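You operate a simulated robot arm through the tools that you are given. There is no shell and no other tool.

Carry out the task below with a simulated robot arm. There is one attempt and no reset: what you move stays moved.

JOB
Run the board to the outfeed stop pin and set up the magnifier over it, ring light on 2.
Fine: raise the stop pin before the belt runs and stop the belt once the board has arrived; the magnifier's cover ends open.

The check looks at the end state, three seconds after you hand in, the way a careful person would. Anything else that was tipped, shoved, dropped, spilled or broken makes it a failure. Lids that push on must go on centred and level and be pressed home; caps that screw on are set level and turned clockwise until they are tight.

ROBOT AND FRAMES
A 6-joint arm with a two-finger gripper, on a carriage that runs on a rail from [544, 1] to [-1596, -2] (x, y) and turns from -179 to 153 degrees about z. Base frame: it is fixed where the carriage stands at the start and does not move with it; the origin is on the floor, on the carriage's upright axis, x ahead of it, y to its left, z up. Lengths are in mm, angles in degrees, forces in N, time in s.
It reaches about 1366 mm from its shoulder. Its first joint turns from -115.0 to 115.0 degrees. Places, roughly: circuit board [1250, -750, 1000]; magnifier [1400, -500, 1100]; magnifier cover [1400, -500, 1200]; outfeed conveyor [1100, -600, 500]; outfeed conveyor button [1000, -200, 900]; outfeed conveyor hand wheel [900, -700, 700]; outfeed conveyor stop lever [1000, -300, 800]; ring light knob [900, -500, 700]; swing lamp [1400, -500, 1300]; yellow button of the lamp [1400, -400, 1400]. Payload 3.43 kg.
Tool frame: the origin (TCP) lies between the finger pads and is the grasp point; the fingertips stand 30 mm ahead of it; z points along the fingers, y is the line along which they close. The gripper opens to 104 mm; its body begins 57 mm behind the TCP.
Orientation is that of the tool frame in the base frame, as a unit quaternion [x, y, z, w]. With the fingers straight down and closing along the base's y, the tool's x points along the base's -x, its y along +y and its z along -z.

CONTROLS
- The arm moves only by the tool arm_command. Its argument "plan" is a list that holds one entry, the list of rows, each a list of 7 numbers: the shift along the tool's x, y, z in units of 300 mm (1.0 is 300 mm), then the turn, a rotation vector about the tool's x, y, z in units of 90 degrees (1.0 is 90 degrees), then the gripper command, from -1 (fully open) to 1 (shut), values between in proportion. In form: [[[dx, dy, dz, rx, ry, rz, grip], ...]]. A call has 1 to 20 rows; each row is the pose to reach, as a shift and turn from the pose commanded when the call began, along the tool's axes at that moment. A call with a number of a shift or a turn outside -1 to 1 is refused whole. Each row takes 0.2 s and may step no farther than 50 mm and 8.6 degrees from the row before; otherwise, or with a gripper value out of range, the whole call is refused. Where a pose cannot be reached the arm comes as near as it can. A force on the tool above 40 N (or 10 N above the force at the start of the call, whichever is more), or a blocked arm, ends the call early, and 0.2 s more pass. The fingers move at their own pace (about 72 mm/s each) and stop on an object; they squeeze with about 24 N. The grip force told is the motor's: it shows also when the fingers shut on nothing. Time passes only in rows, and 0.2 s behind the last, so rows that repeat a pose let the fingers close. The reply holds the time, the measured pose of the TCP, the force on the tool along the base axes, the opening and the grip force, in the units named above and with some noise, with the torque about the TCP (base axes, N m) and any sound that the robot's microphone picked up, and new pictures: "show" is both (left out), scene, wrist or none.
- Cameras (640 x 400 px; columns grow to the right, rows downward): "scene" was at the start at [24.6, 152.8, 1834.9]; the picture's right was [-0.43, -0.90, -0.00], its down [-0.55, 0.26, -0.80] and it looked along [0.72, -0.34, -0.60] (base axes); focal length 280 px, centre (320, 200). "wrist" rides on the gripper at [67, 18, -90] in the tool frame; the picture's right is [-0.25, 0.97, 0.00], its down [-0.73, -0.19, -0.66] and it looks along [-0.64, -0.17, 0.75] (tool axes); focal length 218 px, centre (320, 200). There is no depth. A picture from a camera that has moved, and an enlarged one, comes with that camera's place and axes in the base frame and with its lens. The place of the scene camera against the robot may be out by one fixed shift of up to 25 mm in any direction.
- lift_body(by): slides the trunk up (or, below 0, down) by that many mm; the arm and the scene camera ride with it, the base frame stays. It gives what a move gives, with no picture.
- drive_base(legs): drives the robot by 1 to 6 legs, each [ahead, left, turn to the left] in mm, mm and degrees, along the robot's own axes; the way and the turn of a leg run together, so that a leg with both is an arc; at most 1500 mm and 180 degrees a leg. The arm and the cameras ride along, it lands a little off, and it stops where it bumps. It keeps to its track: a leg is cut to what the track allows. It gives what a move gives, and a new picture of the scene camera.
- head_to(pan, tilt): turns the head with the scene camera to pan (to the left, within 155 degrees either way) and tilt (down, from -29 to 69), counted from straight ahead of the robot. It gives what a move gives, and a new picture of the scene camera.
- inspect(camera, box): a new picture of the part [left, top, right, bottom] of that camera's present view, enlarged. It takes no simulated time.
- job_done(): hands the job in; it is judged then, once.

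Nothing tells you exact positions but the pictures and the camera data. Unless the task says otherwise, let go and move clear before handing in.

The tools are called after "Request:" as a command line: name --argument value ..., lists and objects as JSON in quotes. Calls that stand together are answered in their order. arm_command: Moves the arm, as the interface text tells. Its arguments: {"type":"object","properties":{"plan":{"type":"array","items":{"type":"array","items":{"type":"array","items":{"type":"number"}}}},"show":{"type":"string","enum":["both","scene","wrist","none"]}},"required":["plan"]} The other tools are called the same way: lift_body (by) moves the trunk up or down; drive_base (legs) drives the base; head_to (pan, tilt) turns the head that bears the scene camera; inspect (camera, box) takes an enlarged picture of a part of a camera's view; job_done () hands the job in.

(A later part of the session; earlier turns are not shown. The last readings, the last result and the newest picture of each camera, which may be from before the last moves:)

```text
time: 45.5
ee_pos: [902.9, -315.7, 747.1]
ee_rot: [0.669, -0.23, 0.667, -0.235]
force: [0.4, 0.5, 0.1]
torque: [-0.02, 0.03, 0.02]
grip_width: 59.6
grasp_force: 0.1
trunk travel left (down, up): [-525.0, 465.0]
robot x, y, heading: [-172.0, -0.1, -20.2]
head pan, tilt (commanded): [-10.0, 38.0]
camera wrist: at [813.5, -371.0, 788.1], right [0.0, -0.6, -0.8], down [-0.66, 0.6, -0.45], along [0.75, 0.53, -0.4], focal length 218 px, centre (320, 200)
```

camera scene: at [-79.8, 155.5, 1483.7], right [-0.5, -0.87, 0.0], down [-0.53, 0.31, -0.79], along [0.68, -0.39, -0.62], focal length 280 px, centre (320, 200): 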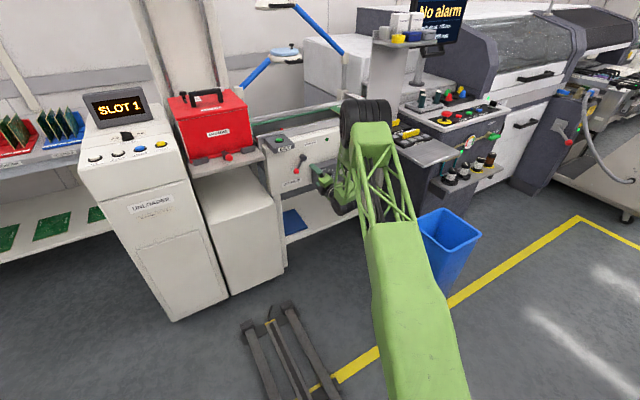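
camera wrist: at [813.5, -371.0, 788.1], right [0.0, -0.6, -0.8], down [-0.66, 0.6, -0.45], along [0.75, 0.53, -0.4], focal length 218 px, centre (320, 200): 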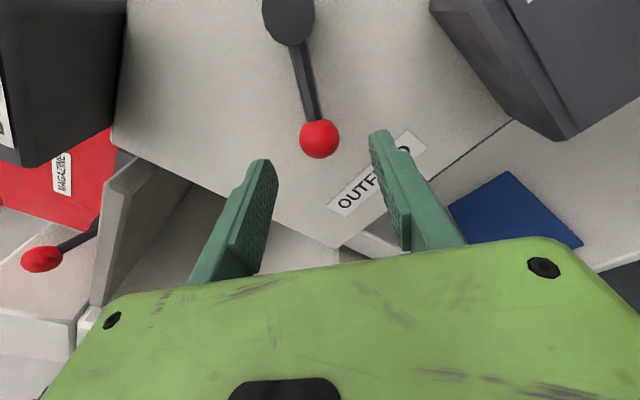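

The ball is centred between the fingers, matching the estimate. I'll move in to x≈946 and close on it.

Request:
arm_command --plan '[[[0, 0, 0.05, 0, 0, 0, -0.15], [0, 0, 0.1, 0, 0, 0, -0.15], [0, 0, 0.145, 0, 0, 0, -0.15], [0, 0, 0.145, 0, 0, 0, 0.2], [0, 0, 0.145, 0, 0, 0, 0.5], [0, 0, 0.145, 0, 0, 0, 0.7], [0, 0, 0.145, 0, 0, 0, 0.7]]]' --show "wrist"

```text
time: 47.0
ee_pos: [945.9, -315.8, 746.5]
ee_rot: [0.669, -0.229, 0.667, -0.234]
force: [4.2, 0.3, 0.1]
torque: [0.01, -0.02, 0.03]
grip_width: 29.3
grasp_force: 44.7
trunk travel left (down, up): [-525.0, 465.0]
robot x, y, heading: [-172.6, 0.5, -20.1]
head pan, tilt (commanded): [-10.0, 38.0]
camera wrist: at [857.6, -370.6, 788.3], right [0.0, -0.6, -0.8], down [-0.66, 0.6, -0.45], along [0.75, 0.53, -0.4], focal length 218 px, centre (320, 200)
```

wrist: 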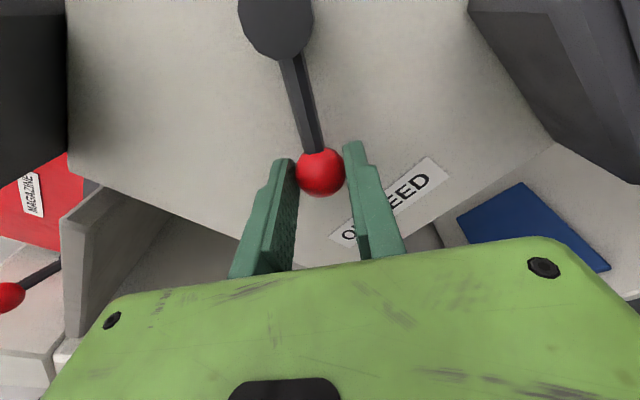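

The ball is gripped. I'll test which way the lever turns by moving it 12° upward around its pivot, watching the force.

Request:
arm_command --plan '[[[0.0006, -0.0165, 0, 0, 0, 0.0444, 0.7], [0.0023, -0.0329, 0, 0, 0, 0.0889, 0.7], [0.0052, -0.0492, 0, 0, 0, 0.1333, 0.7]]]' --show "wrist"

```text
time: 47.9
ee_pos: [945.9, -305.1, 757.2]
ee_rot: [0.641, -0.299, 0.639, -0.303]
force: [12.9, 0.4, -0.1]
torque: [-0.14, -0.11, -0.08]
grip_width: 29.1
grasp_force: 45.4
trunk travel left (down, up): [-525.0, 465.0]
robot x, y, heading: [-171.4, 2.5, -20.3]
head pan, tilt (commanded): [-10.0, 38.0]
camera wrist: at [857.6, -368.0, 786.0], right [0.0, -0.42, -0.91], down [-0.66, 0.68, -0.32], along [0.75, 0.6, -0.28], focal length 218 px, centre (320, 200)
```

wrist: 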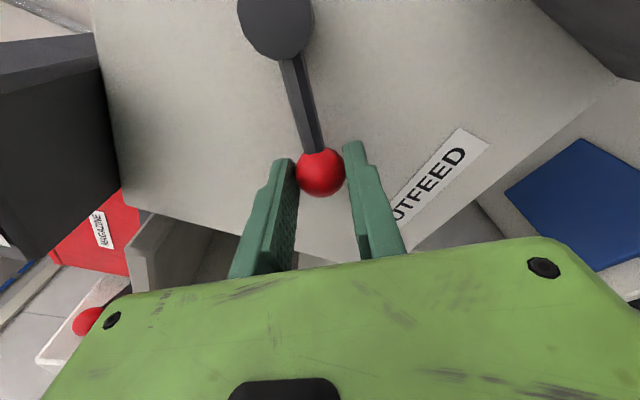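

The lever turns freely upward with the ball, so this is the right direction. I'll continue the arc another 40°, letting the force limit catch an end stop.

Request:
arm_command --plan '[[[0.0023, -0.0329, 0, 0, 0, 0.0889, 0.7], [0.0092, -0.0652, 0, 0, 0, 0.1778, 0.7], [0.0205, -0.0963, 0, 0, 0, 0.2667, 0.7], [0.036, -0.1254, 0, 0, 0, 0.3556, 0.7], [0.0554, -0.1521, 0, 0, 0, 0.4444, 0.7]]]'

```text
time: 49.0
ee_pos: [944.9, -288.8, 802.0]
ee_rot: [-0.5, 0.5, -0.496, 0.504]
force: [22.8, -11.8, -0.6]
torque: [0.07, 0.01, -0.36]
grip_width: 29.4
grasp_force: 45.1
trunk travel left (down, up): [-525.0, 465.0]
robot x, y, heading: [-174.4, 3.1, -20.0]
head pan, tilt (commanded): [-10.0, 38.0]
camera scene: at [-78.6, 155.0, 1483.6], right [-0.5, -0.87, 0.0], down [-0.53, 0.31, -0.79], along [0.68, -0.39, -0.62], focal length 280 px, centre (320, 200)
camera wrist: at [857.0, -356.2, 783.8], right [0.0, 0.26, -0.97], down [-0.66, 0.72, 0.2], along [0.75, 0.64, 0.17], focal length 218 px, centre (320, 200)
```

scene: 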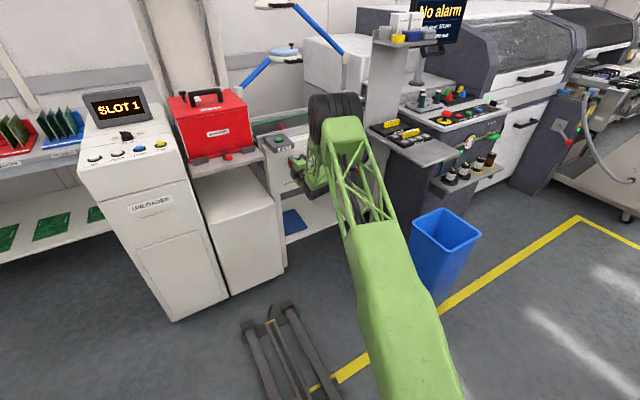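
wrist: 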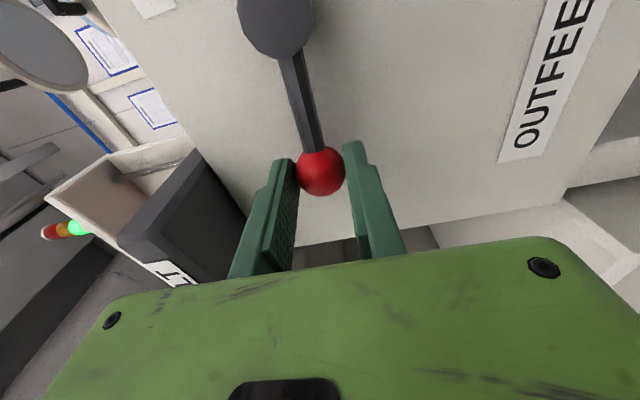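

The lever now points left, 52° on, with no end stop yet but some pull building up. I'll check whether the pin has risen.

Request:
inspect --camera "scene" --box '[250, 95, 346, 155]'

```text
6.67 times, centred on (298, 125) of scene
camera zoom: at [-78.6, 155.0, 1483.6], right [-0.5, -0.87, 0.0], down [-0.53, 0.31, -0.79], along [0.68, -0.39, -0.62], focal length 1870 px, centre (467, 700)
```

zoom: 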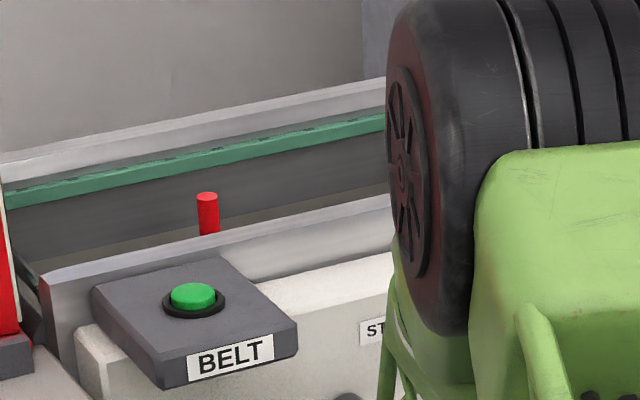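

The pin is clearly higher now. I'll continue the arc toward the lever's end stop, easing slightly toward the pivot to relieve the pull.

Request:
arm_command --plan '[[[0.008, -0.0329, 0.004, 0, 0, 0.0889, 0.7], [0.0159, -0.0652, 0.007, 0, 0, 0.1778, 0.7], [0.0272, -0.0963, 0.007, 0, 0, 0.2667, 0.7], [0.0427, -0.1254, 0.007, 0, 0, 0.3556, 0.7], [0.0621, -0.1521, 0.007, 0, 0, 0.4444, 0.7]]]'

```text
time: 49.9
ee_pos: [945.3, -293.1, 823.8]
ee_rot: [-0.389, 0.596, -0.377, 0.593]
force: [5.6, -0.2, -10.0]
torque: [-0.15, -0.16, 0.44]
grip_width: 29.1
grasp_force: 45.1
trunk travel left (down, up): [-525.0, 465.0]
robot x, y, heading: [-171.4, -1.6, -20.0]
head pan, tilt (commanded): [-10.0, 38.0]
stopped in row 4: the force on the tool passed its limit at 44 N (the readings are from after the stop); the commanded pose is now the measured one
camera scene: at [-79.6, 155.5, 1483.5], right [-0.5, -0.87, 0.0], down [-0.53, 0.31, -0.79], along [0.68, -0.39, -0.62], focal length 280 px, centre (320, 200)
camera wrist: at [857.9, -348.3, 780.6], right [-0.02, 0.63, -0.78], down [-0.66, 0.58, 0.48], along [0.75, 0.52, 0.41], focal length 218 px, centre (320, 200)
```

scene: 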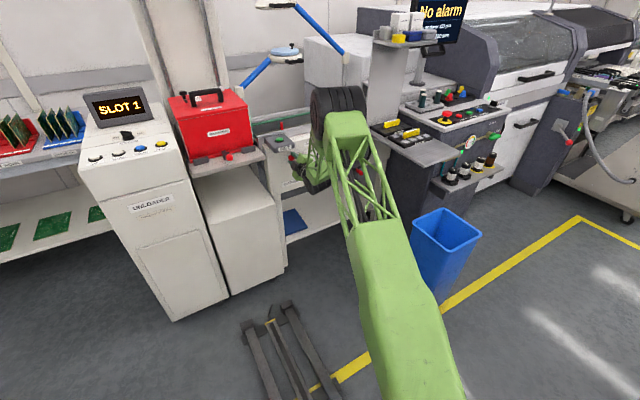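
wrist: 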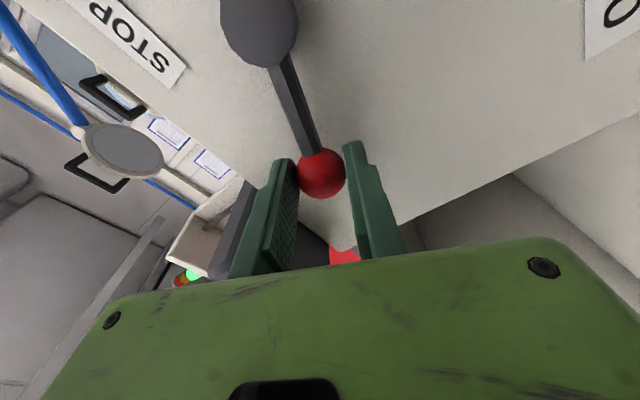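

The force limit tripped after about 70° of travel, which looks like the lever's end stop. I'll look at the pin and lever before releasing.

Request:
inspect --camera "scene" --box '[250, 95, 346, 155]'

Request:
inspect --camera "wrist" --box '[160, 0, 480, 280]'

```text
6.67 times, centred on (298, 125) of scene
camera zoom: at [-79.6, 155.5, 1483.5], right [-0.5, -0.87, 0.0], down [-0.53, 0.31, -0.79], along [0.68, -0.39, -0.62], focal length 1870 px, centre (467, 700)
```

zoom: 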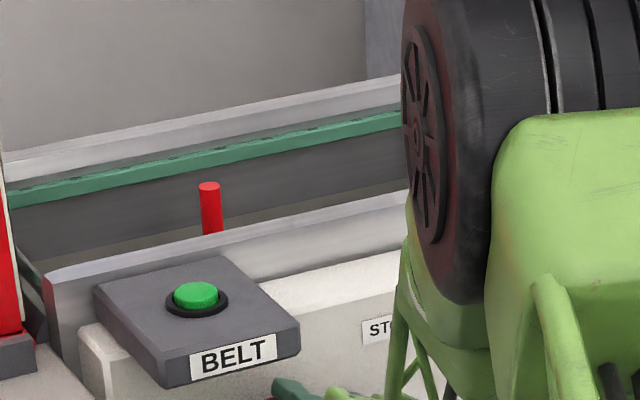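

```text
1.43 times, centred on (320, 140) of wrist
camera zoom: at [857.9, -348.3, 780.6], right [-0.02, 0.63, -0.78], down [-0.66, 0.58, 0.48], along [0.75, 0.52, 0.41], focal length 312 px, centre (320, 286)
```

zoom: 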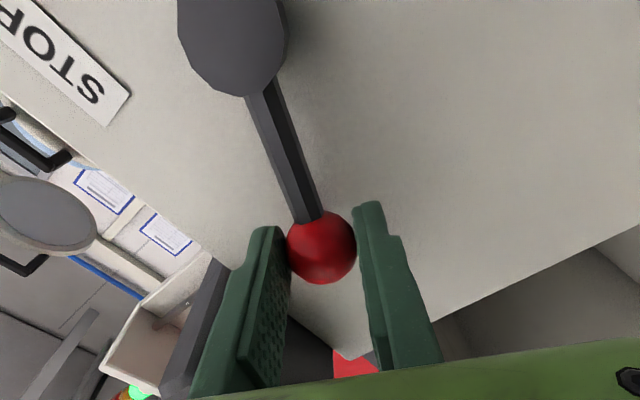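

The pin is fully up. I'll open the fingers to about 60 mm, back straight out, and confirm the lever and pin stay put.

Request:
arm_command --plan '[[[0, 0, 0, 0, 0, 0, 0.2], [0, 0, 0, 0, 0, 0, -0.1], [0, 0, 0, 0, 0, 0, -0.1], [0, 0, -0.1, 0, 0, 0, -0.1], [0, 0, -0.2, 0, 0, 0, -0.1], [0, 0, -0.3, 0, 0, 0, -0.1], [0, 0, -0.3, 0, 0, 0, -0.1]]]' --show "wrist"

Request:
inspect --camera "scene" --box '[250, 95, 346, 155]'

```text
time: 51.5
ee_pos: [855.4, -294.8, 826.5]
ee_rot: [-0.388, 0.595, -0.377, 0.594]
force: [0.2, 0.3, 0.2]
torque: [-0.03, -0.02, 0.04]
grip_width: 57.2
grasp_force: 0.1
trunk travel left (down, up): [-525.0, 465.0]
robot x, y, heading: [-169.8, -0.2, -20.1]
head pan, tilt (commanded): [-10.0, 38.0]
camera wrist: at [767.6, -348.5, 783.4], right [-0.01, 0.63, -0.78], down [-0.66, 0.58, 0.48], along [0.75, 0.52, 0.41], focal length 218 px, centre (320, 200)
```

wrist: 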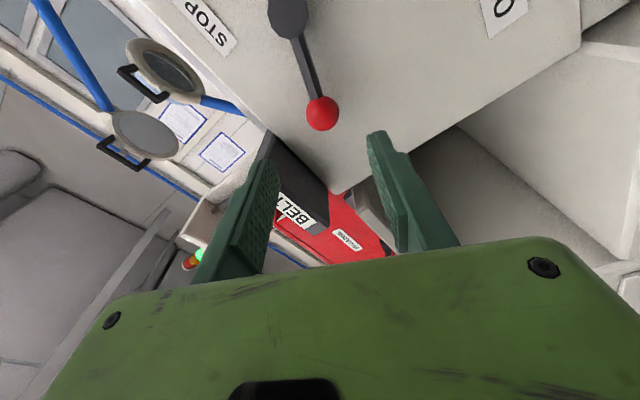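

```text
6.67 times, centred on (298, 125) of scene
camera zoom: at [-80.6, 155.6, 1483.7], right [-0.5, -0.87, 0.0], down [-0.53, 0.31, -0.79], along [0.68, -0.39, -0.62], focal length 1870 px, centre (467, 700)
```

zoom: 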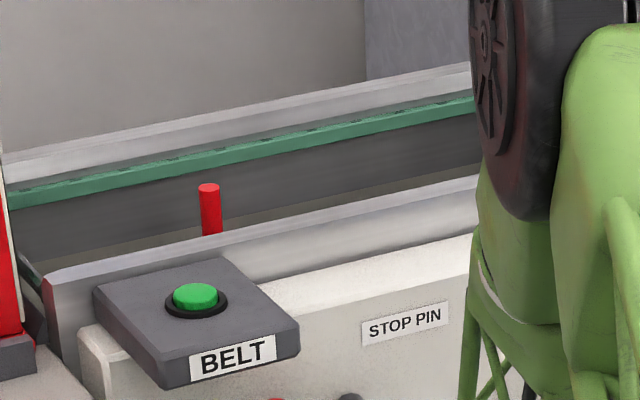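

The lever stays at its stop and the pin is up. Next is the ring-light knob, which I place near [905, -470, 682]; I'll pull back and line up in front of it, rolling the gripper to match the knob's wing at position 4.

Request:
arm_command --plan '[[[0, 0, -0.1, 0, 0, 0, -0.1], [0, 0, -0.183, 0, 0, 0, -0.1], [0.103, 0.024, -0.183, 0, 0, 0.072, -0.1], [0.205, 0.049, -0.183, 0, 0, 0.145, -0.1], [0.308, 0.073, -0.183, 0, 0, 0.217, -0.1], [0.411, 0.098, -0.183, 0, 0, 0.29, -0.1], [0.514, 0.122, -0.183, 0, 0, 0.362, -0.1], [0.616, 0.147, -0.183, 0, 0, 0.435, -0.1], [0.719, 0.171, -0.183, 0, 0, 0.507, -0.1]]]'

```text
time: 53.5
ee_pos: [803.1, -470.8, 690.9]
ee_rot: [-0.126, 0.699, -0.116, 0.694]
force: [-0.5, -0.4, 0.3]
torque: [0.0, 0.05, -0.02]
grip_width: 57.1
grasp_force: 0.2
trunk travel left (down, up): [-525.0, 465.0]
robot x, y, heading: [-175.0, -3.1, -19.8]
head pan, tilt (commanded): [-10.0, 38.0]
camera scene: at [-80.7, 156.1, 1483.7], right [-0.5, -0.87, 0.0], down [-0.53, 0.31, -0.79], along [0.68, -0.39, -0.62], focal length 280 px, centre (320, 200)
camera wrist: at [713.0, -478.2, 622.0], right [-0.01, 1.0, -0.09], down [-0.65, 0.06, 0.76], along [0.76, 0.07, 0.65], focal length 218 px, centre (320, 200)
```

scene: 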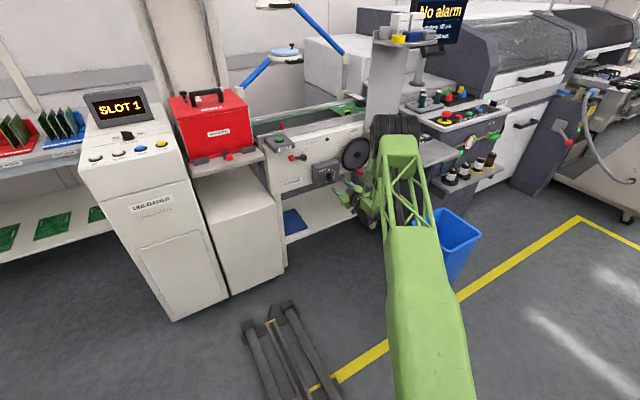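
wrist: 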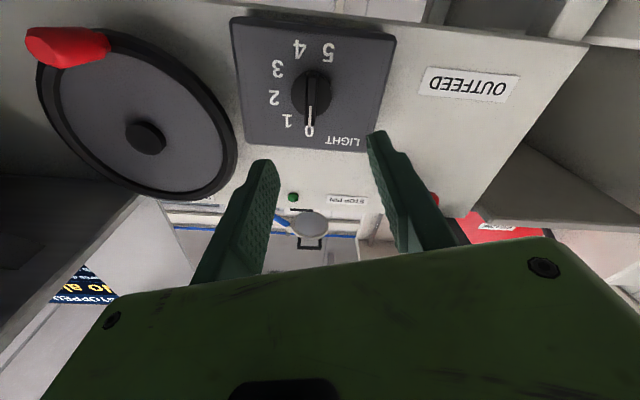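

The wrist camera now looks up at the knob from below (picture is inverted), and its pointer line seems to point at 0 rather than 4. I'll zoom in to be sure.

Request:
inspect --camera "wrist" --box '[240, 20, 400, 145]'

Request:
inspect --camera "scene" --box '[308, 160, 348, 190]'

```text
3.20 times, centred on (320, 82) of wrist
camera zoom: at [713.0, -478.2, 622.0], right [-0.01, 1.0, -0.09], down [-0.65, 0.06, 0.76], along [0.76, 0.07, 0.65], focal length 698 px, centre (320, 576)
```

zoom: 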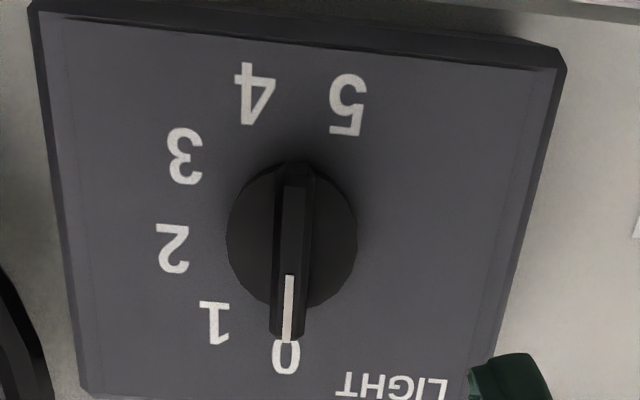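

```text
13.33 times, centred on (328, 175) of scene
camera zoom: at [-80.7, 156.1, 1483.7], right [-0.5, -0.87, 0.0], down [-0.53, 0.31, -0.79], along [0.68, -0.39, -0.62], focal length 3740 px, centre (213, 533)
```

zoom: 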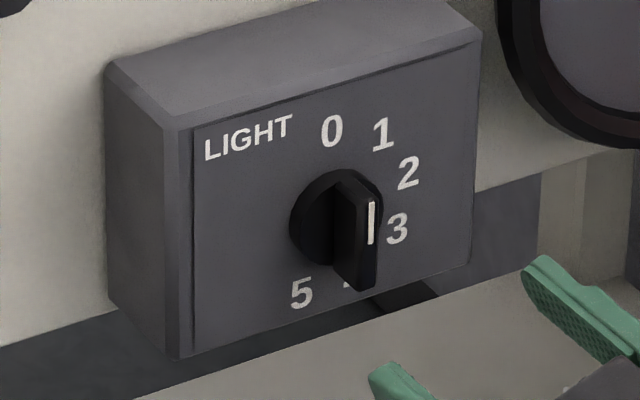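

Now it's clear: the pointer is at 0, with a vertical wing centred near [905, -479, 679]. I need 80° clockwise to reach 2. I'll roll the gripper so the camera is on top and the fingers straddle the wing from left and right, in two stages.

Request:
arm_command --plan '[[[0.005, -0.001, 0, 0, 0, -0.0889, -0.1], [0.009, -0.002, 0, 0, 0, -0.1778, -0.1], [0.014, -0.004, 0, 0, 0, -0.2667, -0.1], [0.019, -0.005, 0, 0, 0, -0.3556, -0.1], [0.023, -0.006, 0, 0, 0, -0.4444, -0.1], [0.028, -0.007, 0, 0, 0, -0.5333, -0.1], [0.033, -0.008, 0, 0, 0, -0.6222, -0.1], [0.038, -0.01, 0, 0, 0, -0.7111, -0.1], [0.042, -0.011, 0, 0, 0, -0.8, -0.1], [0.047, -0.012, 0, 0, 0, -0.8889, -0.1]]]' --show "none"

Request:
arm_command --plan '[[[0, 0, 0, 0, 0, -0.0889, -0.1], [0, 0, 0, 0, 0, -0.1778, -0.1], [0, 0, 0, 0, 0, -0.2667, -0.1], [0, 0, 0, 0, 0, -0.3556, -0.1], [0, 0, 0, 0, 0, -0.4444, -0.1], [0, 0, 0, 0, 0, -0.5333, -0.1], [0, 0, 0, 0, 0, -0.6222, -0.1], [0, 0, 0, 0, 0, -0.7111, -0.1], [0, 0, 0, 0, 0, -0.8, -0.1], [0, 0, 0, 0, 0, -0.8889, -0.1]]]' --show "wrist"

```text
time: 55.7
ee_pos: [800.8, -478.0, 678.7]
ee_rot: [0.547, -0.453, 0.536, -0.456]
force: [-0.1, 0.2, 0.0]
torque: [0.01, 0.05, -0.02]
grip_width: 57.0
grasp_force: 0.1
trunk travel left (down, up): [-525.0, 465.0]
robot x, y, heading: [-170.0, 0.7, -19.8]
head pan, tilt (commanded): [-10.0, 38.0]
```

```text
time: 57.9
ee_pos: [802.9, -479.6, 677.6]
ee_rot: [0.711, 0.003, 0.704, -0.003]
force: [0.3, -0.1, 0.5]
torque: [0.02, -0.03, 0.01]
grip_width: 57.3
grasp_force: 0.1
trunk travel left (down, up): [-525.0, 465.0]
robot x, y, heading: [-174.9, 0.1, -19.8]
head pan, tilt (commanded): [-10.0, 38.0]
camera wrist: at [714.2, -497.0, 746.6], right [0.01, -0.97, -0.25], down [-0.67, 0.18, -0.72], along [0.75, 0.17, -0.64], focal length 218 px, centre (320, 200)
```

wrist: 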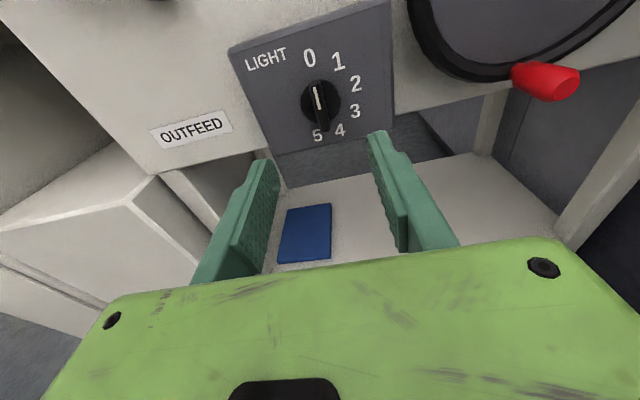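

The dial now reads clearly from above, with the pointer at 0. I'll zoom in to fix the knob's exact position.

Request:
inspect --camera "wrist" --box '[240, 30, 400, 150]'

```text
3.33 times, centred on (320, 90) of wrist
camera zoom: at [714.2, -497.0, 746.6], right [0.01, -0.97, -0.25], down [-0.67, 0.18, -0.72], along [0.75, 0.17, -0.64], focal length 728 px, centre (320, 567)
```

zoom: 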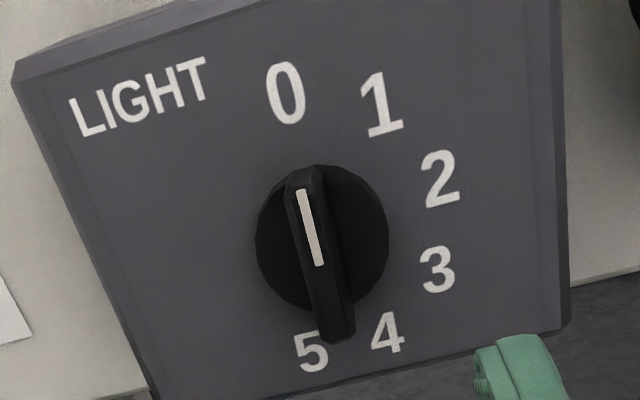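

The wing's front edge is at about [918, -478, 682]. I'll advance to x≈901 with a narrower opening and close on the wing.

Request:
arm_command --plan '[[[0.004, -0.002, 0.11, 0, 0, 0, 0.1], [0.009, -0.003, 0.22, 0, 0, 0, 0.1], [0.013, -0.005, 0.3, 0, 0, 0, 0.1], [0.013, -0.005, 0.33, 0, 0, 0, 0.1], [0.013, -0.005, 0.33, 0, 0, 0, 0.1]]]' --show "wrist"

```text
time: 59.1
ee_pos: [901.4, -476.0, 682.5]
ee_rot: [0.71, 0.003, 0.704, -0.005]
force: [-0.6, 0.6, 0.2]
torque: [-0.01, 0.0, -0.01]
grip_width: 46.7
grasp_force: 0.1
trunk travel left (down, up): [-525.0, 465.0]
robot x, y, heading: [-171.7, 0.1, -19.8]
head pan, tilt (commanded): [-10.0, 38.0]
camera wrist: at [814.0, -494.2, 750.8], right [0.01, -0.97, -0.26], down [-0.67, 0.18, -0.72], along [0.75, 0.18, -0.64], focal length 218 px, centre (320, 200)
```

wrist: 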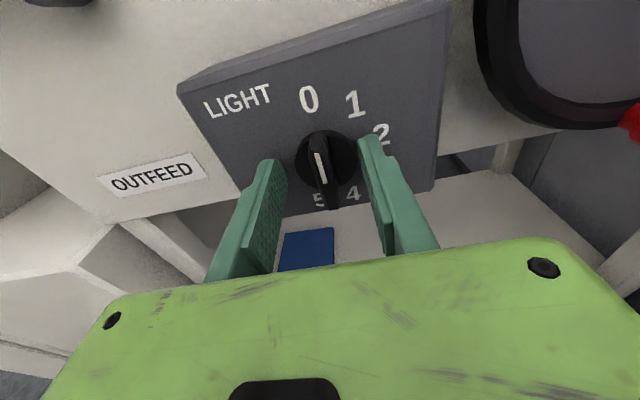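

The fingers straddle the wing with their tips near the box face. Closing now.

Request:
arm_command --plan '[[[0, 0.004, 0.007, 0, 0, 0, 0.3], [0, 0.004, 0.007, 0, 0, 0, 0.6], [0, 0.004, 0.007, 0, 0, 0, 0.9], [0, 0.004, 0.007, 0, 0, 0, 0.95], [0, 0.004, 0.007, 0, 0, 0, 0.95]]]' --show "wrist"

```text
time: 60.3
ee_pos: [902.4, -479.4, 682.2]
ee_rot: [0.711, 0.003, 0.704, -0.005]
force: [-2.2, -15.6, 1.8]
torque: [-0.05, 0.08, -0.62]
grip_width: 37.6
grasp_force: 45.0
trunk travel left (down, up): [-525.0, 465.0]
robot x, y, heading: [-173.8, 1.6, -19.9]
head pan, tilt (commanded): [-10.0, 38.0]
camera wrist: at [814.9, -497.1, 750.7], right [0.01, -0.97, -0.26], down [-0.67, 0.19, -0.72], along [0.75, 0.17, -0.64], focal length 218 px, centre (320, 200)
```

wrist: 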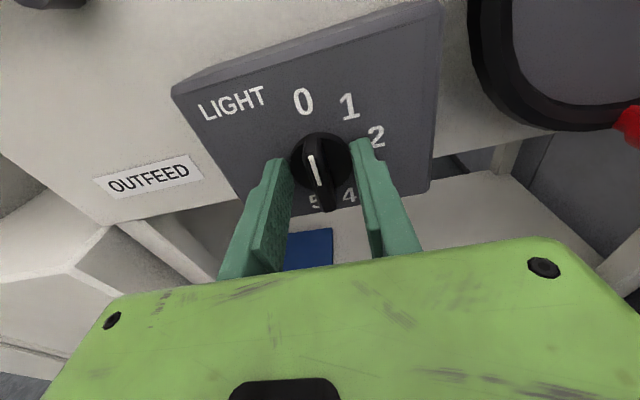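

The fingers closed at 37.6 mm on the knob's round skirt rather than the wing, which puts the knob centre at y≈-479.4. I'll open, back off about 9 mm, re-centre and grip just the wing.

Request:
arm_command --plan '[[[0, 0, 0, 0, 0, 0, 0.3], [0, 0, 0, 0, 0, 0, 0.1], [0, 0.007, -0.015, 0, 0, 0, 0.1], [0, 0.007, -0.03, 0, 0, 0, 0.1], [0, 0.007, -0.03, 0, 0, 0, 0.4], [0, 0.007, -0.03, 0, 0, 0, 0.7], [0, 0.007, -0.03, 0, 0, 0, 0.95], [0, 0.007, -0.03, 0, 0, 0, 0.95], [0, 0.007, -0.03, 0, 0, 0, 0.95]]]' --show "wrist"

```text
time: 62.3
ee_pos: [893.7, -479.1, 682.1]
ee_rot: [0.711, 0.004, 0.704, -0.005]
force: [2.4, -0.8, -0.2]
torque: [0.0, -0.28, -0.32]
grip_width: 10.0
grasp_force: 43.2
trunk travel left (down, up): [-525.0, 465.0]
robot x, y, heading: [-171.0, -1.0, -19.8]
head pan, tilt (commanded): [-10.0, 38.0]
camera wrist: at [806.4, -497.3, 750.1], right [0.01, -0.97, -0.25], down [-0.67, 0.18, -0.72], along [0.75, 0.18, -0.64], focal length 218 px, centre (320, 200)
```

wrist: 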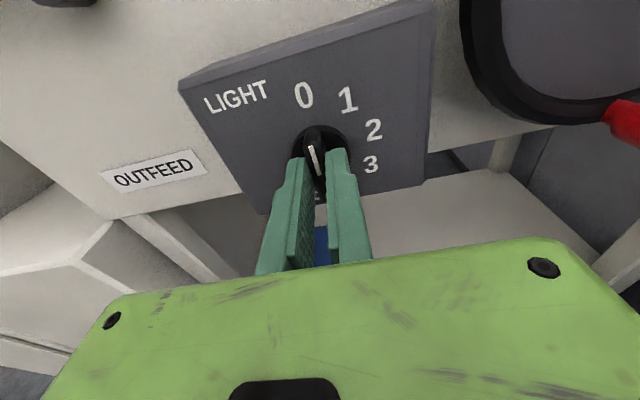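

The fingers hold the 10 mm wing. I'll turn it 80° clockwise toward 2.

Request:
arm_command --plan '[[[0, 0, 0, 0, 0, 0.0889, 0.95], [0, 0, 0, 0, 0, 0.1778, 0.95], [0, 0, 0, 0, 0, 0.2667, 0.95], [0, 0, 0, 0, 0, 0.3556, 0.95], [0, 0, 0, 0, 0, 0.4444, 0.95], [0, 0, 0, 0, 0, 0.5333, 0.95], [0, 0, 0, 0, 0, 0.6222, 0.95], [0, 0, 0, 0, 0, 0.7111, 0.95], [0, 0, 0, 0, 0, 0.8, 0.95], [0, 0, 0, 0, 0, 0.8889, 0.95], [0, 0, 0, 0, 0, 0.8889, 0.95]]]' --show "wrist"

```text
time: 64.7
ee_pos: [892.8, -480.8, 680.7]
ee_rot: [0.546, -0.456, 0.535, -0.455]
force: [12.4, -12.0, -9.7]
torque: [-0.02, -0.07, 0.13]
grip_width: 9.7
grasp_force: 44.0
trunk travel left (down, up): [-525.0, 465.0]
robot x, y, heading: [-174.4, 2.0, -19.8]
head pan, tilt (commanded): [-10.0, 38.0]
camera wrist: at [806.1, -550.5, 675.7], right [-0.01, 0.09, -1.0], down [-0.66, 0.74, 0.07], along [0.75, 0.66, 0.05], focal length 218 px, centre (320, 200)
```

wrist: 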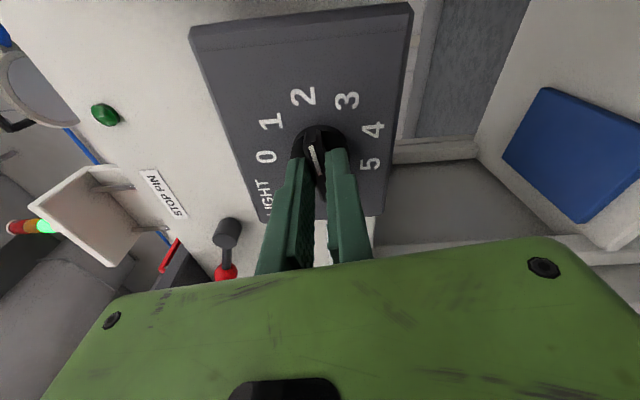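

The pointer now lines up with 2. I'll release, back away and verify.

Request:
arm_command --plan '[[[0, 0, 0, 0, 0, 0, 0.7], [0, 0, 0, 0, 0, 0, 0.3], [0, 0, 0, 0, 0, 0, 0.2], [0, 0, -0.1, 0, 0, 0, 0.2], [0, 0, -0.2, 0, 0, 0, 0.2], [0, 0, -0.3, 0, 0, 0, 0.2], [0, 0, -0.3, 0, 0, 0, 0.2]]]' --show "both"

Request:
inspect --camera "wrist" --box '[220, 40, 400, 160]'

Request:
inspect --camera "scene" --box '[230, 30, 358, 110]'

```text
time: 66.3
ee_pos: [802.0, -480.6, 682.0]
ee_rot: [0.547, -0.454, 0.535, -0.456]
force: [-0.3, 0.1, -0.2]
torque: [0.01, 0.0, 0.0]
grip_width: 41.5
grasp_force: 0.1
trunk travel left (down, up): [-525.0, 465.0]
robot x, y, heading: [-170.3, -2.8, -19.9]
head pan, tilt (commanded): [-10.0, 38.0]
camera scene: at [-80.6, 155.6, 1483.7], right [-0.5, -0.87, 0.0], down [-0.53, 0.31, -0.79], along [0.68, -0.39, -0.62], focal length 280 px, centre (320, 200)
camera wrist: at [714.4, -549.9, 677.9], right [-0.01, 0.08, -1.0], down [-0.66, 0.74, 0.07], along [0.75, 0.66, 0.05], focal length 218 px, centre (320, 200)
```

scene: 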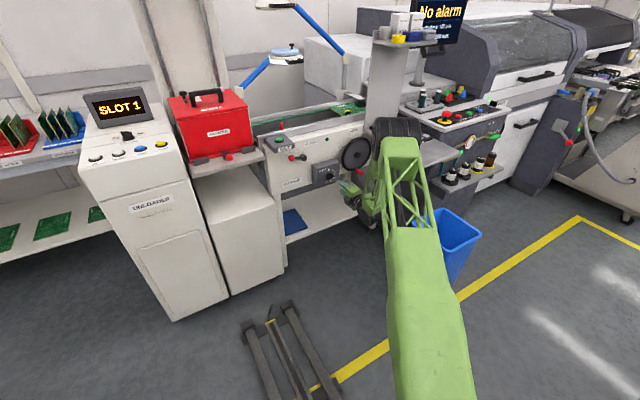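
wrist: 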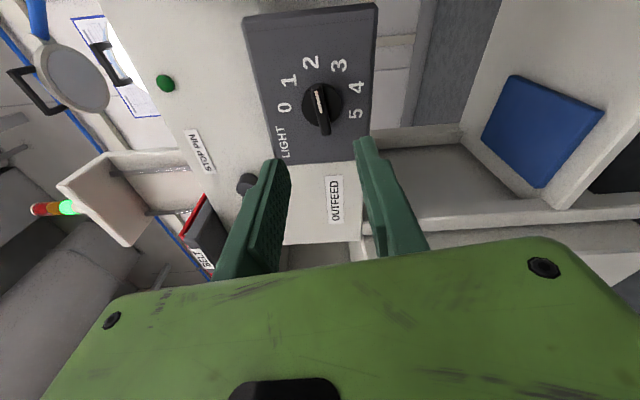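

```text
3.33 times, centred on (310, 100) of wrist
camera zoom: at [714.4, -549.9, 677.9], right [-0.01, 0.08, -1.0], down [-0.66, 0.74, 0.07], along [0.75, 0.66, 0.05], focal length 728 px, centre (353, 533)
```

zoom: 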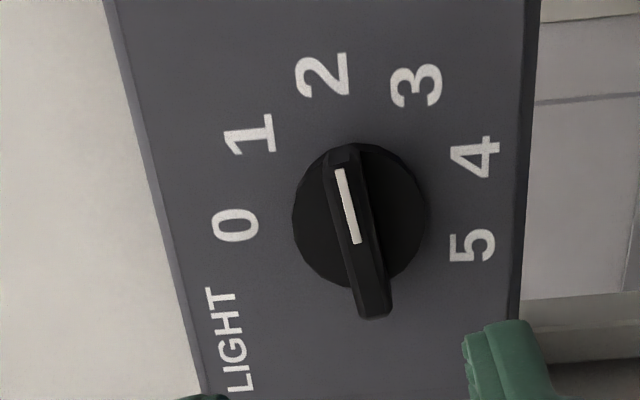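

```text
5.00 times, centred on (294, 70) of scene
camera zoom: at [-80.6, 155.6, 1483.7], right [-0.5, -0.87, 0.0], down [-0.53, 0.31, -0.79], along [0.68, -0.39, -0.62], focal length 1402 px, centre (450, 850)
```

zoom: 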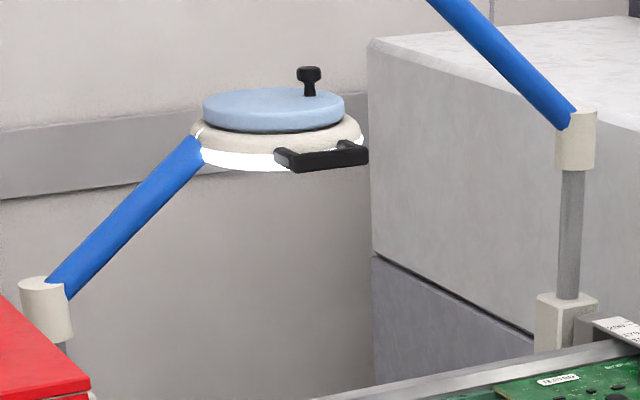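

The light reads 2 and the ring light glows. Now I'll raise the trunk back up, which also gives a better view from above to check the rails and board before starting the belt.

Request:
lift_body --by 350

Request:
head_to --pan -12 --tilt 40

```text
time: 69.7
ee_pos: [802.0, -481.0, 1032.5]
ee_rot: [0.547, -0.454, 0.535, -0.457]
force: [-0.7, -1.0, 0.3]
torque: [-0.02, 0.06, -0.03]
grip_width: 41.8
grasp_force: 0.1
trunk travel left (down, up): [-875.0, 115.0]
robot x, y, heading: [-169.7, 2.4, -19.9]
head pan, tilt (commanded): [-10.0, 38.0]
```

```text
time: 70.3
ee_pos: [801.8, -480.1, 1033.0]
ee_rot: [0.547, -0.455, 0.535, -0.456]
force: [0.7, -0.3, 0.8]
torque: [-0.01, 0.01, -0.01]
grip_width: 41.5
grasp_force: 0.0
trunk travel left (down, up): [-875.0, 115.0]
robot x, y, heading: [-170.1, -1.1, -19.6]
head pan, tilt (commanded): [-12.0, 40.0]
camera scene: at [-83.2, 153.7, 1830.7], right [-0.53, -0.85, 0.0], down [-0.55, 0.34, -0.77], along [0.65, -0.41, -0.64], focal length 280 px, centre (320, 200)
```

scene: 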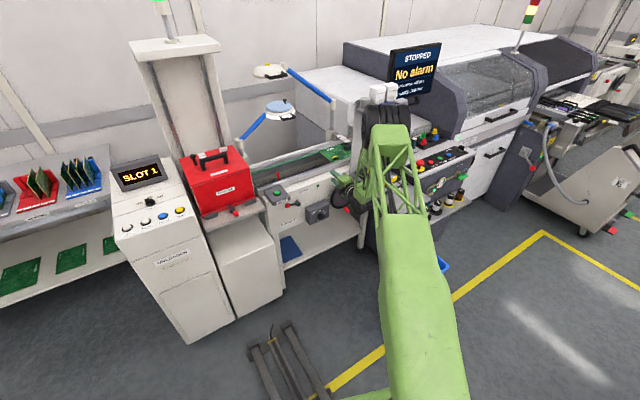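

I'll shift the arm left and up over the front of the conveyor, undoing the roll, to the pose I know pitches cleanly.

Request:
arm_command --plan '[[[-0.071, -0.067, 0.043, 0, 0, -0.0195, 0.2], [-0.142, -0.134, 0.086, 0, 0, -0.039, 0.2], [-0.212, -0.201, 0.129, 0, 0, -0.0585, 0.2], [-0.283, -0.268, 0.172, 0, 0, -0.078, 0.2]]]' --show "none"

Request:
arm_command --plan '[[[0, 0, 0, -0.0162, 0.0543, 0, 0.2], [0, 0, 0, -0.0324, 0.1086, 0, 0.2], [0, 0, 0, -0.0486, 0.1629, 0, 0.2], [0, 0, 0, -0.0648, 0.2172, 0, 0.2]]]' --show "wrist"

```text
time: 71.3
ee_pos: [854.3, -383.0, 1096.4]
ee_rot: [0.573, -0.42, 0.564, -0.422]
force: [-0.2, 0.0, -0.4]
torque: [-0.02, 0.01, 0.02]
grip_width: 41.7
grasp_force: 0.1
trunk travel left (down, up): [-875.0, 115.0]
robot x, y, heading: [-174.2, -1.4, -19.9]
head pan, tilt (commanded): [-12.0, 40.0]
```

```text
time: 72.3
ee_pos: [854.4, -382.1, 1096.4]
ee_rot: [0.489, -0.514, 0.63, -0.315]
force: [-0.1, -0.3, 1.0]
torque: [0.0, 0.0, -0.01]
grip_width: 41.6
grasp_force: 0.2
trunk travel left (down, up): [-875.0, 115.0]
robot x, y, heading: [-174.2, -3.0, -19.8]
head pan, tilt (commanded): [-12.0, 40.0]
camera wrist: at [747.6, -416.9, 1100.1], right [-0.02, -0.04, -1.0], down [-0.36, 0.93, -0.03], along [0.93, 0.36, -0.03], focal length 218 px, centre (320, 200)
```

wrist: 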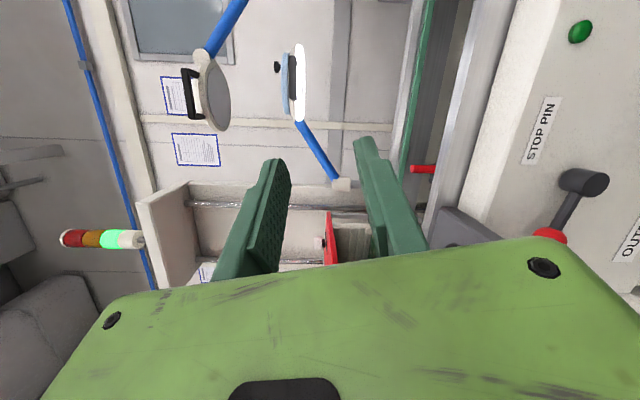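

Good: the raised pin, lever, magnifier and lamp are all visible from here. Now I'll pitch the fingers down in the arm's plane, so I can press the belt button from above.

Request:
arm_command --plan '[[[0.012, -0.04, -0.028, -0.0796, -0.0243, 0, 0.2], [0.024, -0.079, -0.056, -0.1592, -0.0486, 0, 0.2], [0.036, -0.119, -0.085, -0.2388, -0.0729, 0, 0.2], [0.047, -0.159, -0.113, -0.3183, -0.0972, 0, 0.2], [0.059, -0.198, -0.141, -0.3979, -0.1215, 0, 0.2], [0.071, -0.238, -0.169, -0.4775, -0.1458, 0, 0.2], [0.083, -0.278, -0.197, -0.5571, -0.1701, 0, 0.2], [0.095, -0.317, -0.225, -0.6367, -0.1944, 0, 0.2], [0.107, -0.357, -0.254, -0.7163, -0.2187, 0, 0.2], [0.118, -0.397, -0.282, -0.7958, -0.243, 0, 0.2], [0.13, -0.436, -0.31, -0.8754, -0.2673, 0, 0.2], [0.142, -0.476, -0.338, -0.955, -0.2916, 0, 0.2]]]' --show "wrist"

```text
time: 74.9
ee_pos: [758.1, -348.3, 1245.4]
ee_rot: [-0.69, 0.724, 0.002, -0.003]
force: [-0.6, 0.5, -0.1]
torque: [-0.02, 0.05, -0.01]
grip_width: 41.6
grasp_force: 0.1
trunk travel left (down, up): [-875.0, 115.0]
robot x, y, heading: [-173.4, 2.7, -20.0]
head pan, tilt (commanded): [-12.0, 40.0]
camera wrist: at [739.6, -413.5, 1335.5], right [-0.95, 0.3, 0.01], down [0.23, 0.72, 0.66], along [0.19, 0.63, -0.76], focal length 218 px, centre (320, 200)
```

wrist: 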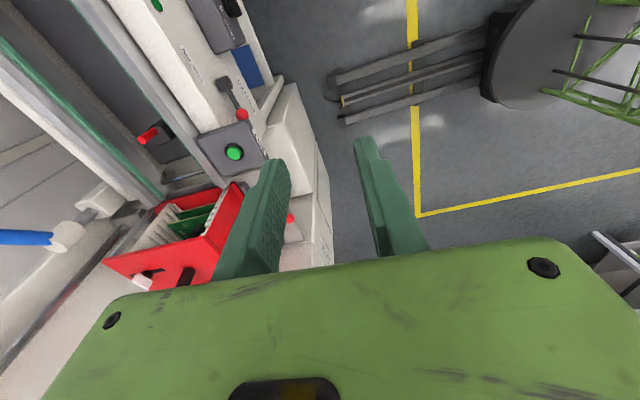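

The belt button triangulates to about [976, -250, 918] and the raised pin to about [1105, -335]. Before starting the belt, I'll check the board sits properly between the rails and read the width scale.

Request:
head_to --pan -6 --tilt 38

Request:
inspect --camera "scene" --box '[200, 100, 360, 200]'

```text
time: 75.6
ee_pos: [758.4, -348.6, 1245.0]
ee_rot: [-0.689, 0.724, 0.002, -0.003]
force: [-0.1, -0.4, 0.3]
torque: [-0.02, -0.04, -0.03]
grip_width: 41.6
grasp_force: 0.1
trunk travel left (down, up): [-875.0, 115.0]
robot x, y, heading: [-172.0, -1.5, -19.8]
head pan, tilt (commanded): [-6.0, 38.0]
camera scene: at [-77.7, 160.9, 1833.7], right [-0.44, -0.9, 0.0], down [-0.55, 0.27, -0.79], along [0.71, -0.34, -0.62], focal length 280 px, centre (320, 200)
```

scene: 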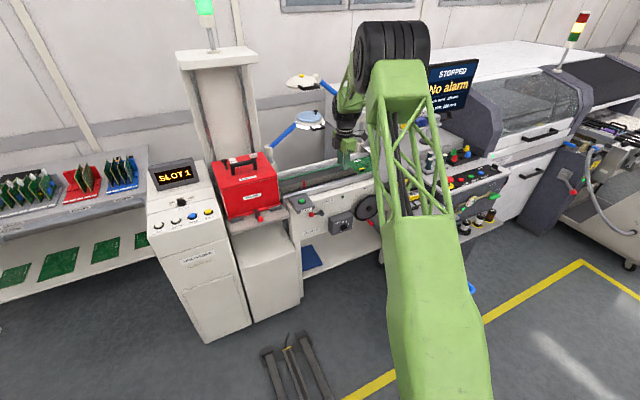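

```text
4.00 times, centred on (280, 150) of scene
camera zoom: at [-77.7, 160.9, 1833.7], right [-0.44, -0.9, 0.0], down [-0.55, 0.27, -0.79], along [0.71, -0.34, -0.62], focal length 1122 px, centre (480, 400)
```

zoom: 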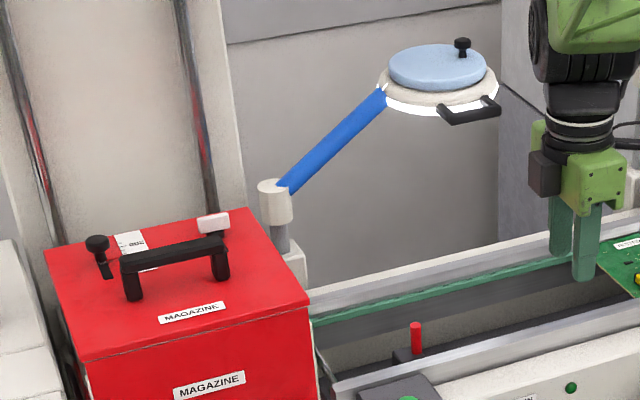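

The arm now hides the board from the head camera. I'll roll the gripper so the wrist camera looks forward over the conveyor, and move right to look at the board and scale.

Request:
arm_command --plan '[[[0.039, -0.014, 0, 0, 0, 0.0873, 0.2], [0.077, -0.028, 0, 0, 0, 0.1745, 0.2], [0.116, -0.042, 0, 0, 0, 0.2618, 0.2], [0.155, -0.056, 0, 0, 0, 0.3491, 0.2], [0.194, -0.07, 0, 0, 0, 0.4364, 0.2], [0.232, -0.084, 0, 0, 0, 0.5236, 0.2], [0.271, -0.098, 0, 0, 0, 0.6109, 0.2], [0.31, -0.112, 0, 0, 0, 0.6982, 0.2], [0.349, -0.126, 0, 0, 0, 0.7855, 0.2], [0.387, -0.14, 0, 0, 0, 0.8727, 0.2], [0.426, -0.154, 0, 0, 0, 0.96, 0.2]]]' --show "wrist"

```text
time: 78.0
ee_pos: [799.7, -476.4, 1245.5]
ee_rot: [-0.006, 1.0, 0.0, -0.003]
force: [-0.4, 0.0, -0.2]
torque: [-0.01, -0.01, 0.03]
grip_width: 41.3
grasp_force: 0.1
trunk travel left (down, up): [-875.0, 115.0]
robot x, y, heading: [-170.0, -1.6, -19.9]
head pan, tilt (commanded): [-6.0, 38.0]
camera wrist: at [734.0, -460.1, 1336.7], right [0.24, 0.97, 0.0], down [0.73, -0.18, 0.65], along [0.63, -0.16, -0.76], focal length 218 px, centre (320, 200)
```

wrist: 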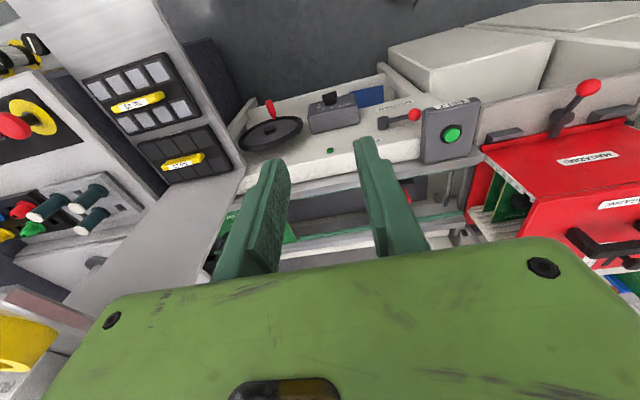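

The gripper body blocks the far half of this view, so I need the camera above the conveyor. I'll drive the carriage forward 260 mm with the gripper high at z 1245, clear of the magnifier.

Request:
drive_base --legs '[[244, 88, 0]]'

Request:
inspect --camera "wrist" --box '[0, 0, 640, 400]'

```text
time: 79.8
ee_pos: [1057.4, -468.4, 1246.1]
ee_rot: [-0.012, 1.0, 0.0, -0.002]
force: [-0.1, -0.3, -0.5]
torque: [-0.02, 0.02, -0.01]
grip_width: 41.8
grasp_force: 0.1
trunk travel left (down, up): [-875.0, 115.0]
robot x, y, heading: [80.7, -2.4, -19.4]
head pan, tilt (commanded): [-6.0, 38.0]
camera scene: at [175.1, 162.0, 1833.6], right [-0.43, -0.9, 0.0], down [-0.56, 0.26, -0.79], along [0.71, -0.34, -0.62], focal length 280 px, centre (320, 200)
```

scene: 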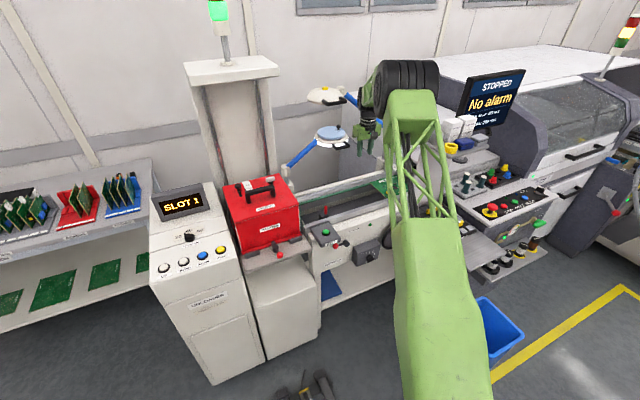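

```text
1.00 times, centred on (320, 200) of wrist (not enlarged: the box is as wide or as high as the picture)
camera zoom: at [991.8, -452.0, 1335.9], right [0.23, 0.97, 0.0], down [0.74, -0.17, 0.65], along [0.63, -0.15, -0.76], focal length 218 px, centre (320, 200)
```

zoom: 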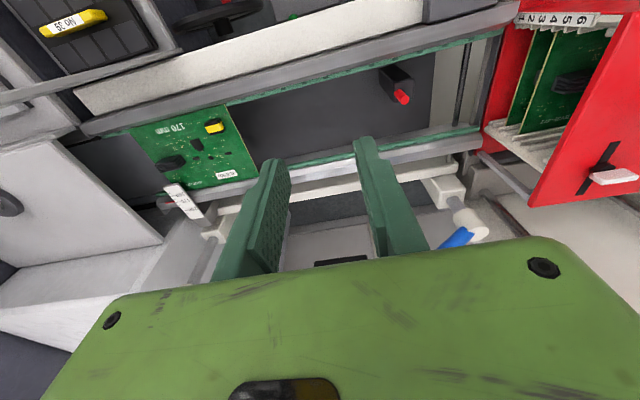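

Excellent view of the board, rails, pin and scale. Zooming in on the board edges, the scale and the pin.

Request:
inspect --camera "wrist" --box '[110, 90, 270, 220]'

Request:
inspect --camera "wrist" --box '[150, 170, 230, 230]'

Request:
inspect --camera "wrist" --box '[340, 40, 500, 150]'

```text
3.08 times, centred on (190, 155) of wrist
camera zoom: at [991.8, -452.0, 1335.9], right [0.23, 0.97, 0.0], down [0.74, -0.17, 0.65], along [0.63, -0.15, -0.76], focal length 672 px, centre (720, 338)
```

zoom: 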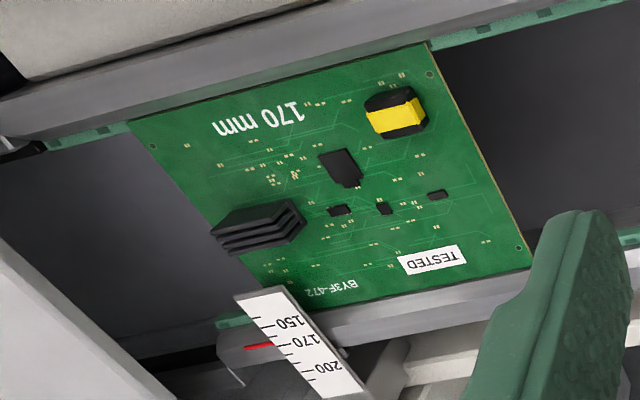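

```text
6.67 times, centred on (190, 200) of wrist
camera zoom: at [991.8, -452.0, 1335.9], right [0.23, 0.97, 0.0], down [0.74, -0.17, 0.65], along [0.63, -0.15, -0.76], focal length 1455 px, centre (1187, 200)
```

zoom: 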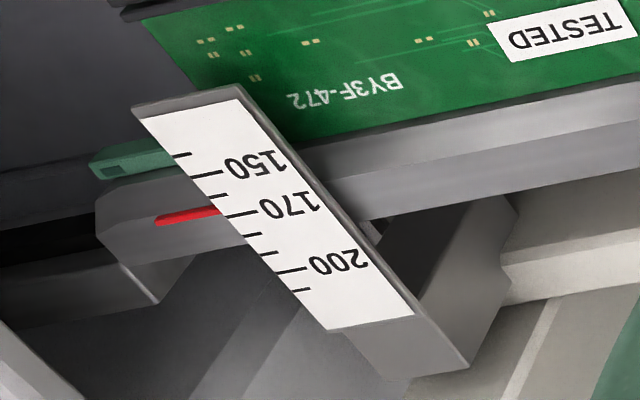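

```text
3.64 times, centred on (420, 95) of wrist
camera zoom: at [991.8, -452.0, 1335.9], right [0.23, 0.97, 0.0], down [0.74, -0.17, 0.65], along [0.63, -0.15, -0.76], focal length 794 px, centre (-44, 582)
```

zoom: 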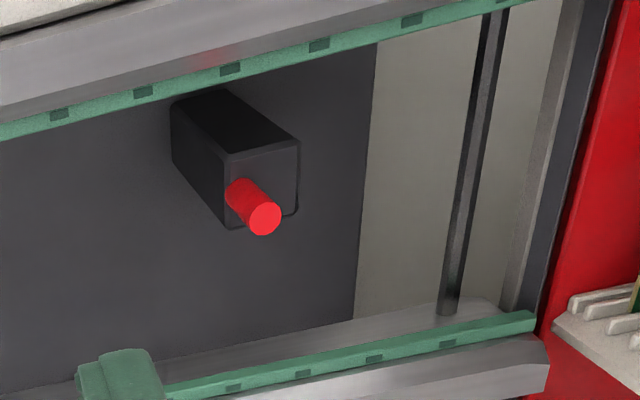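

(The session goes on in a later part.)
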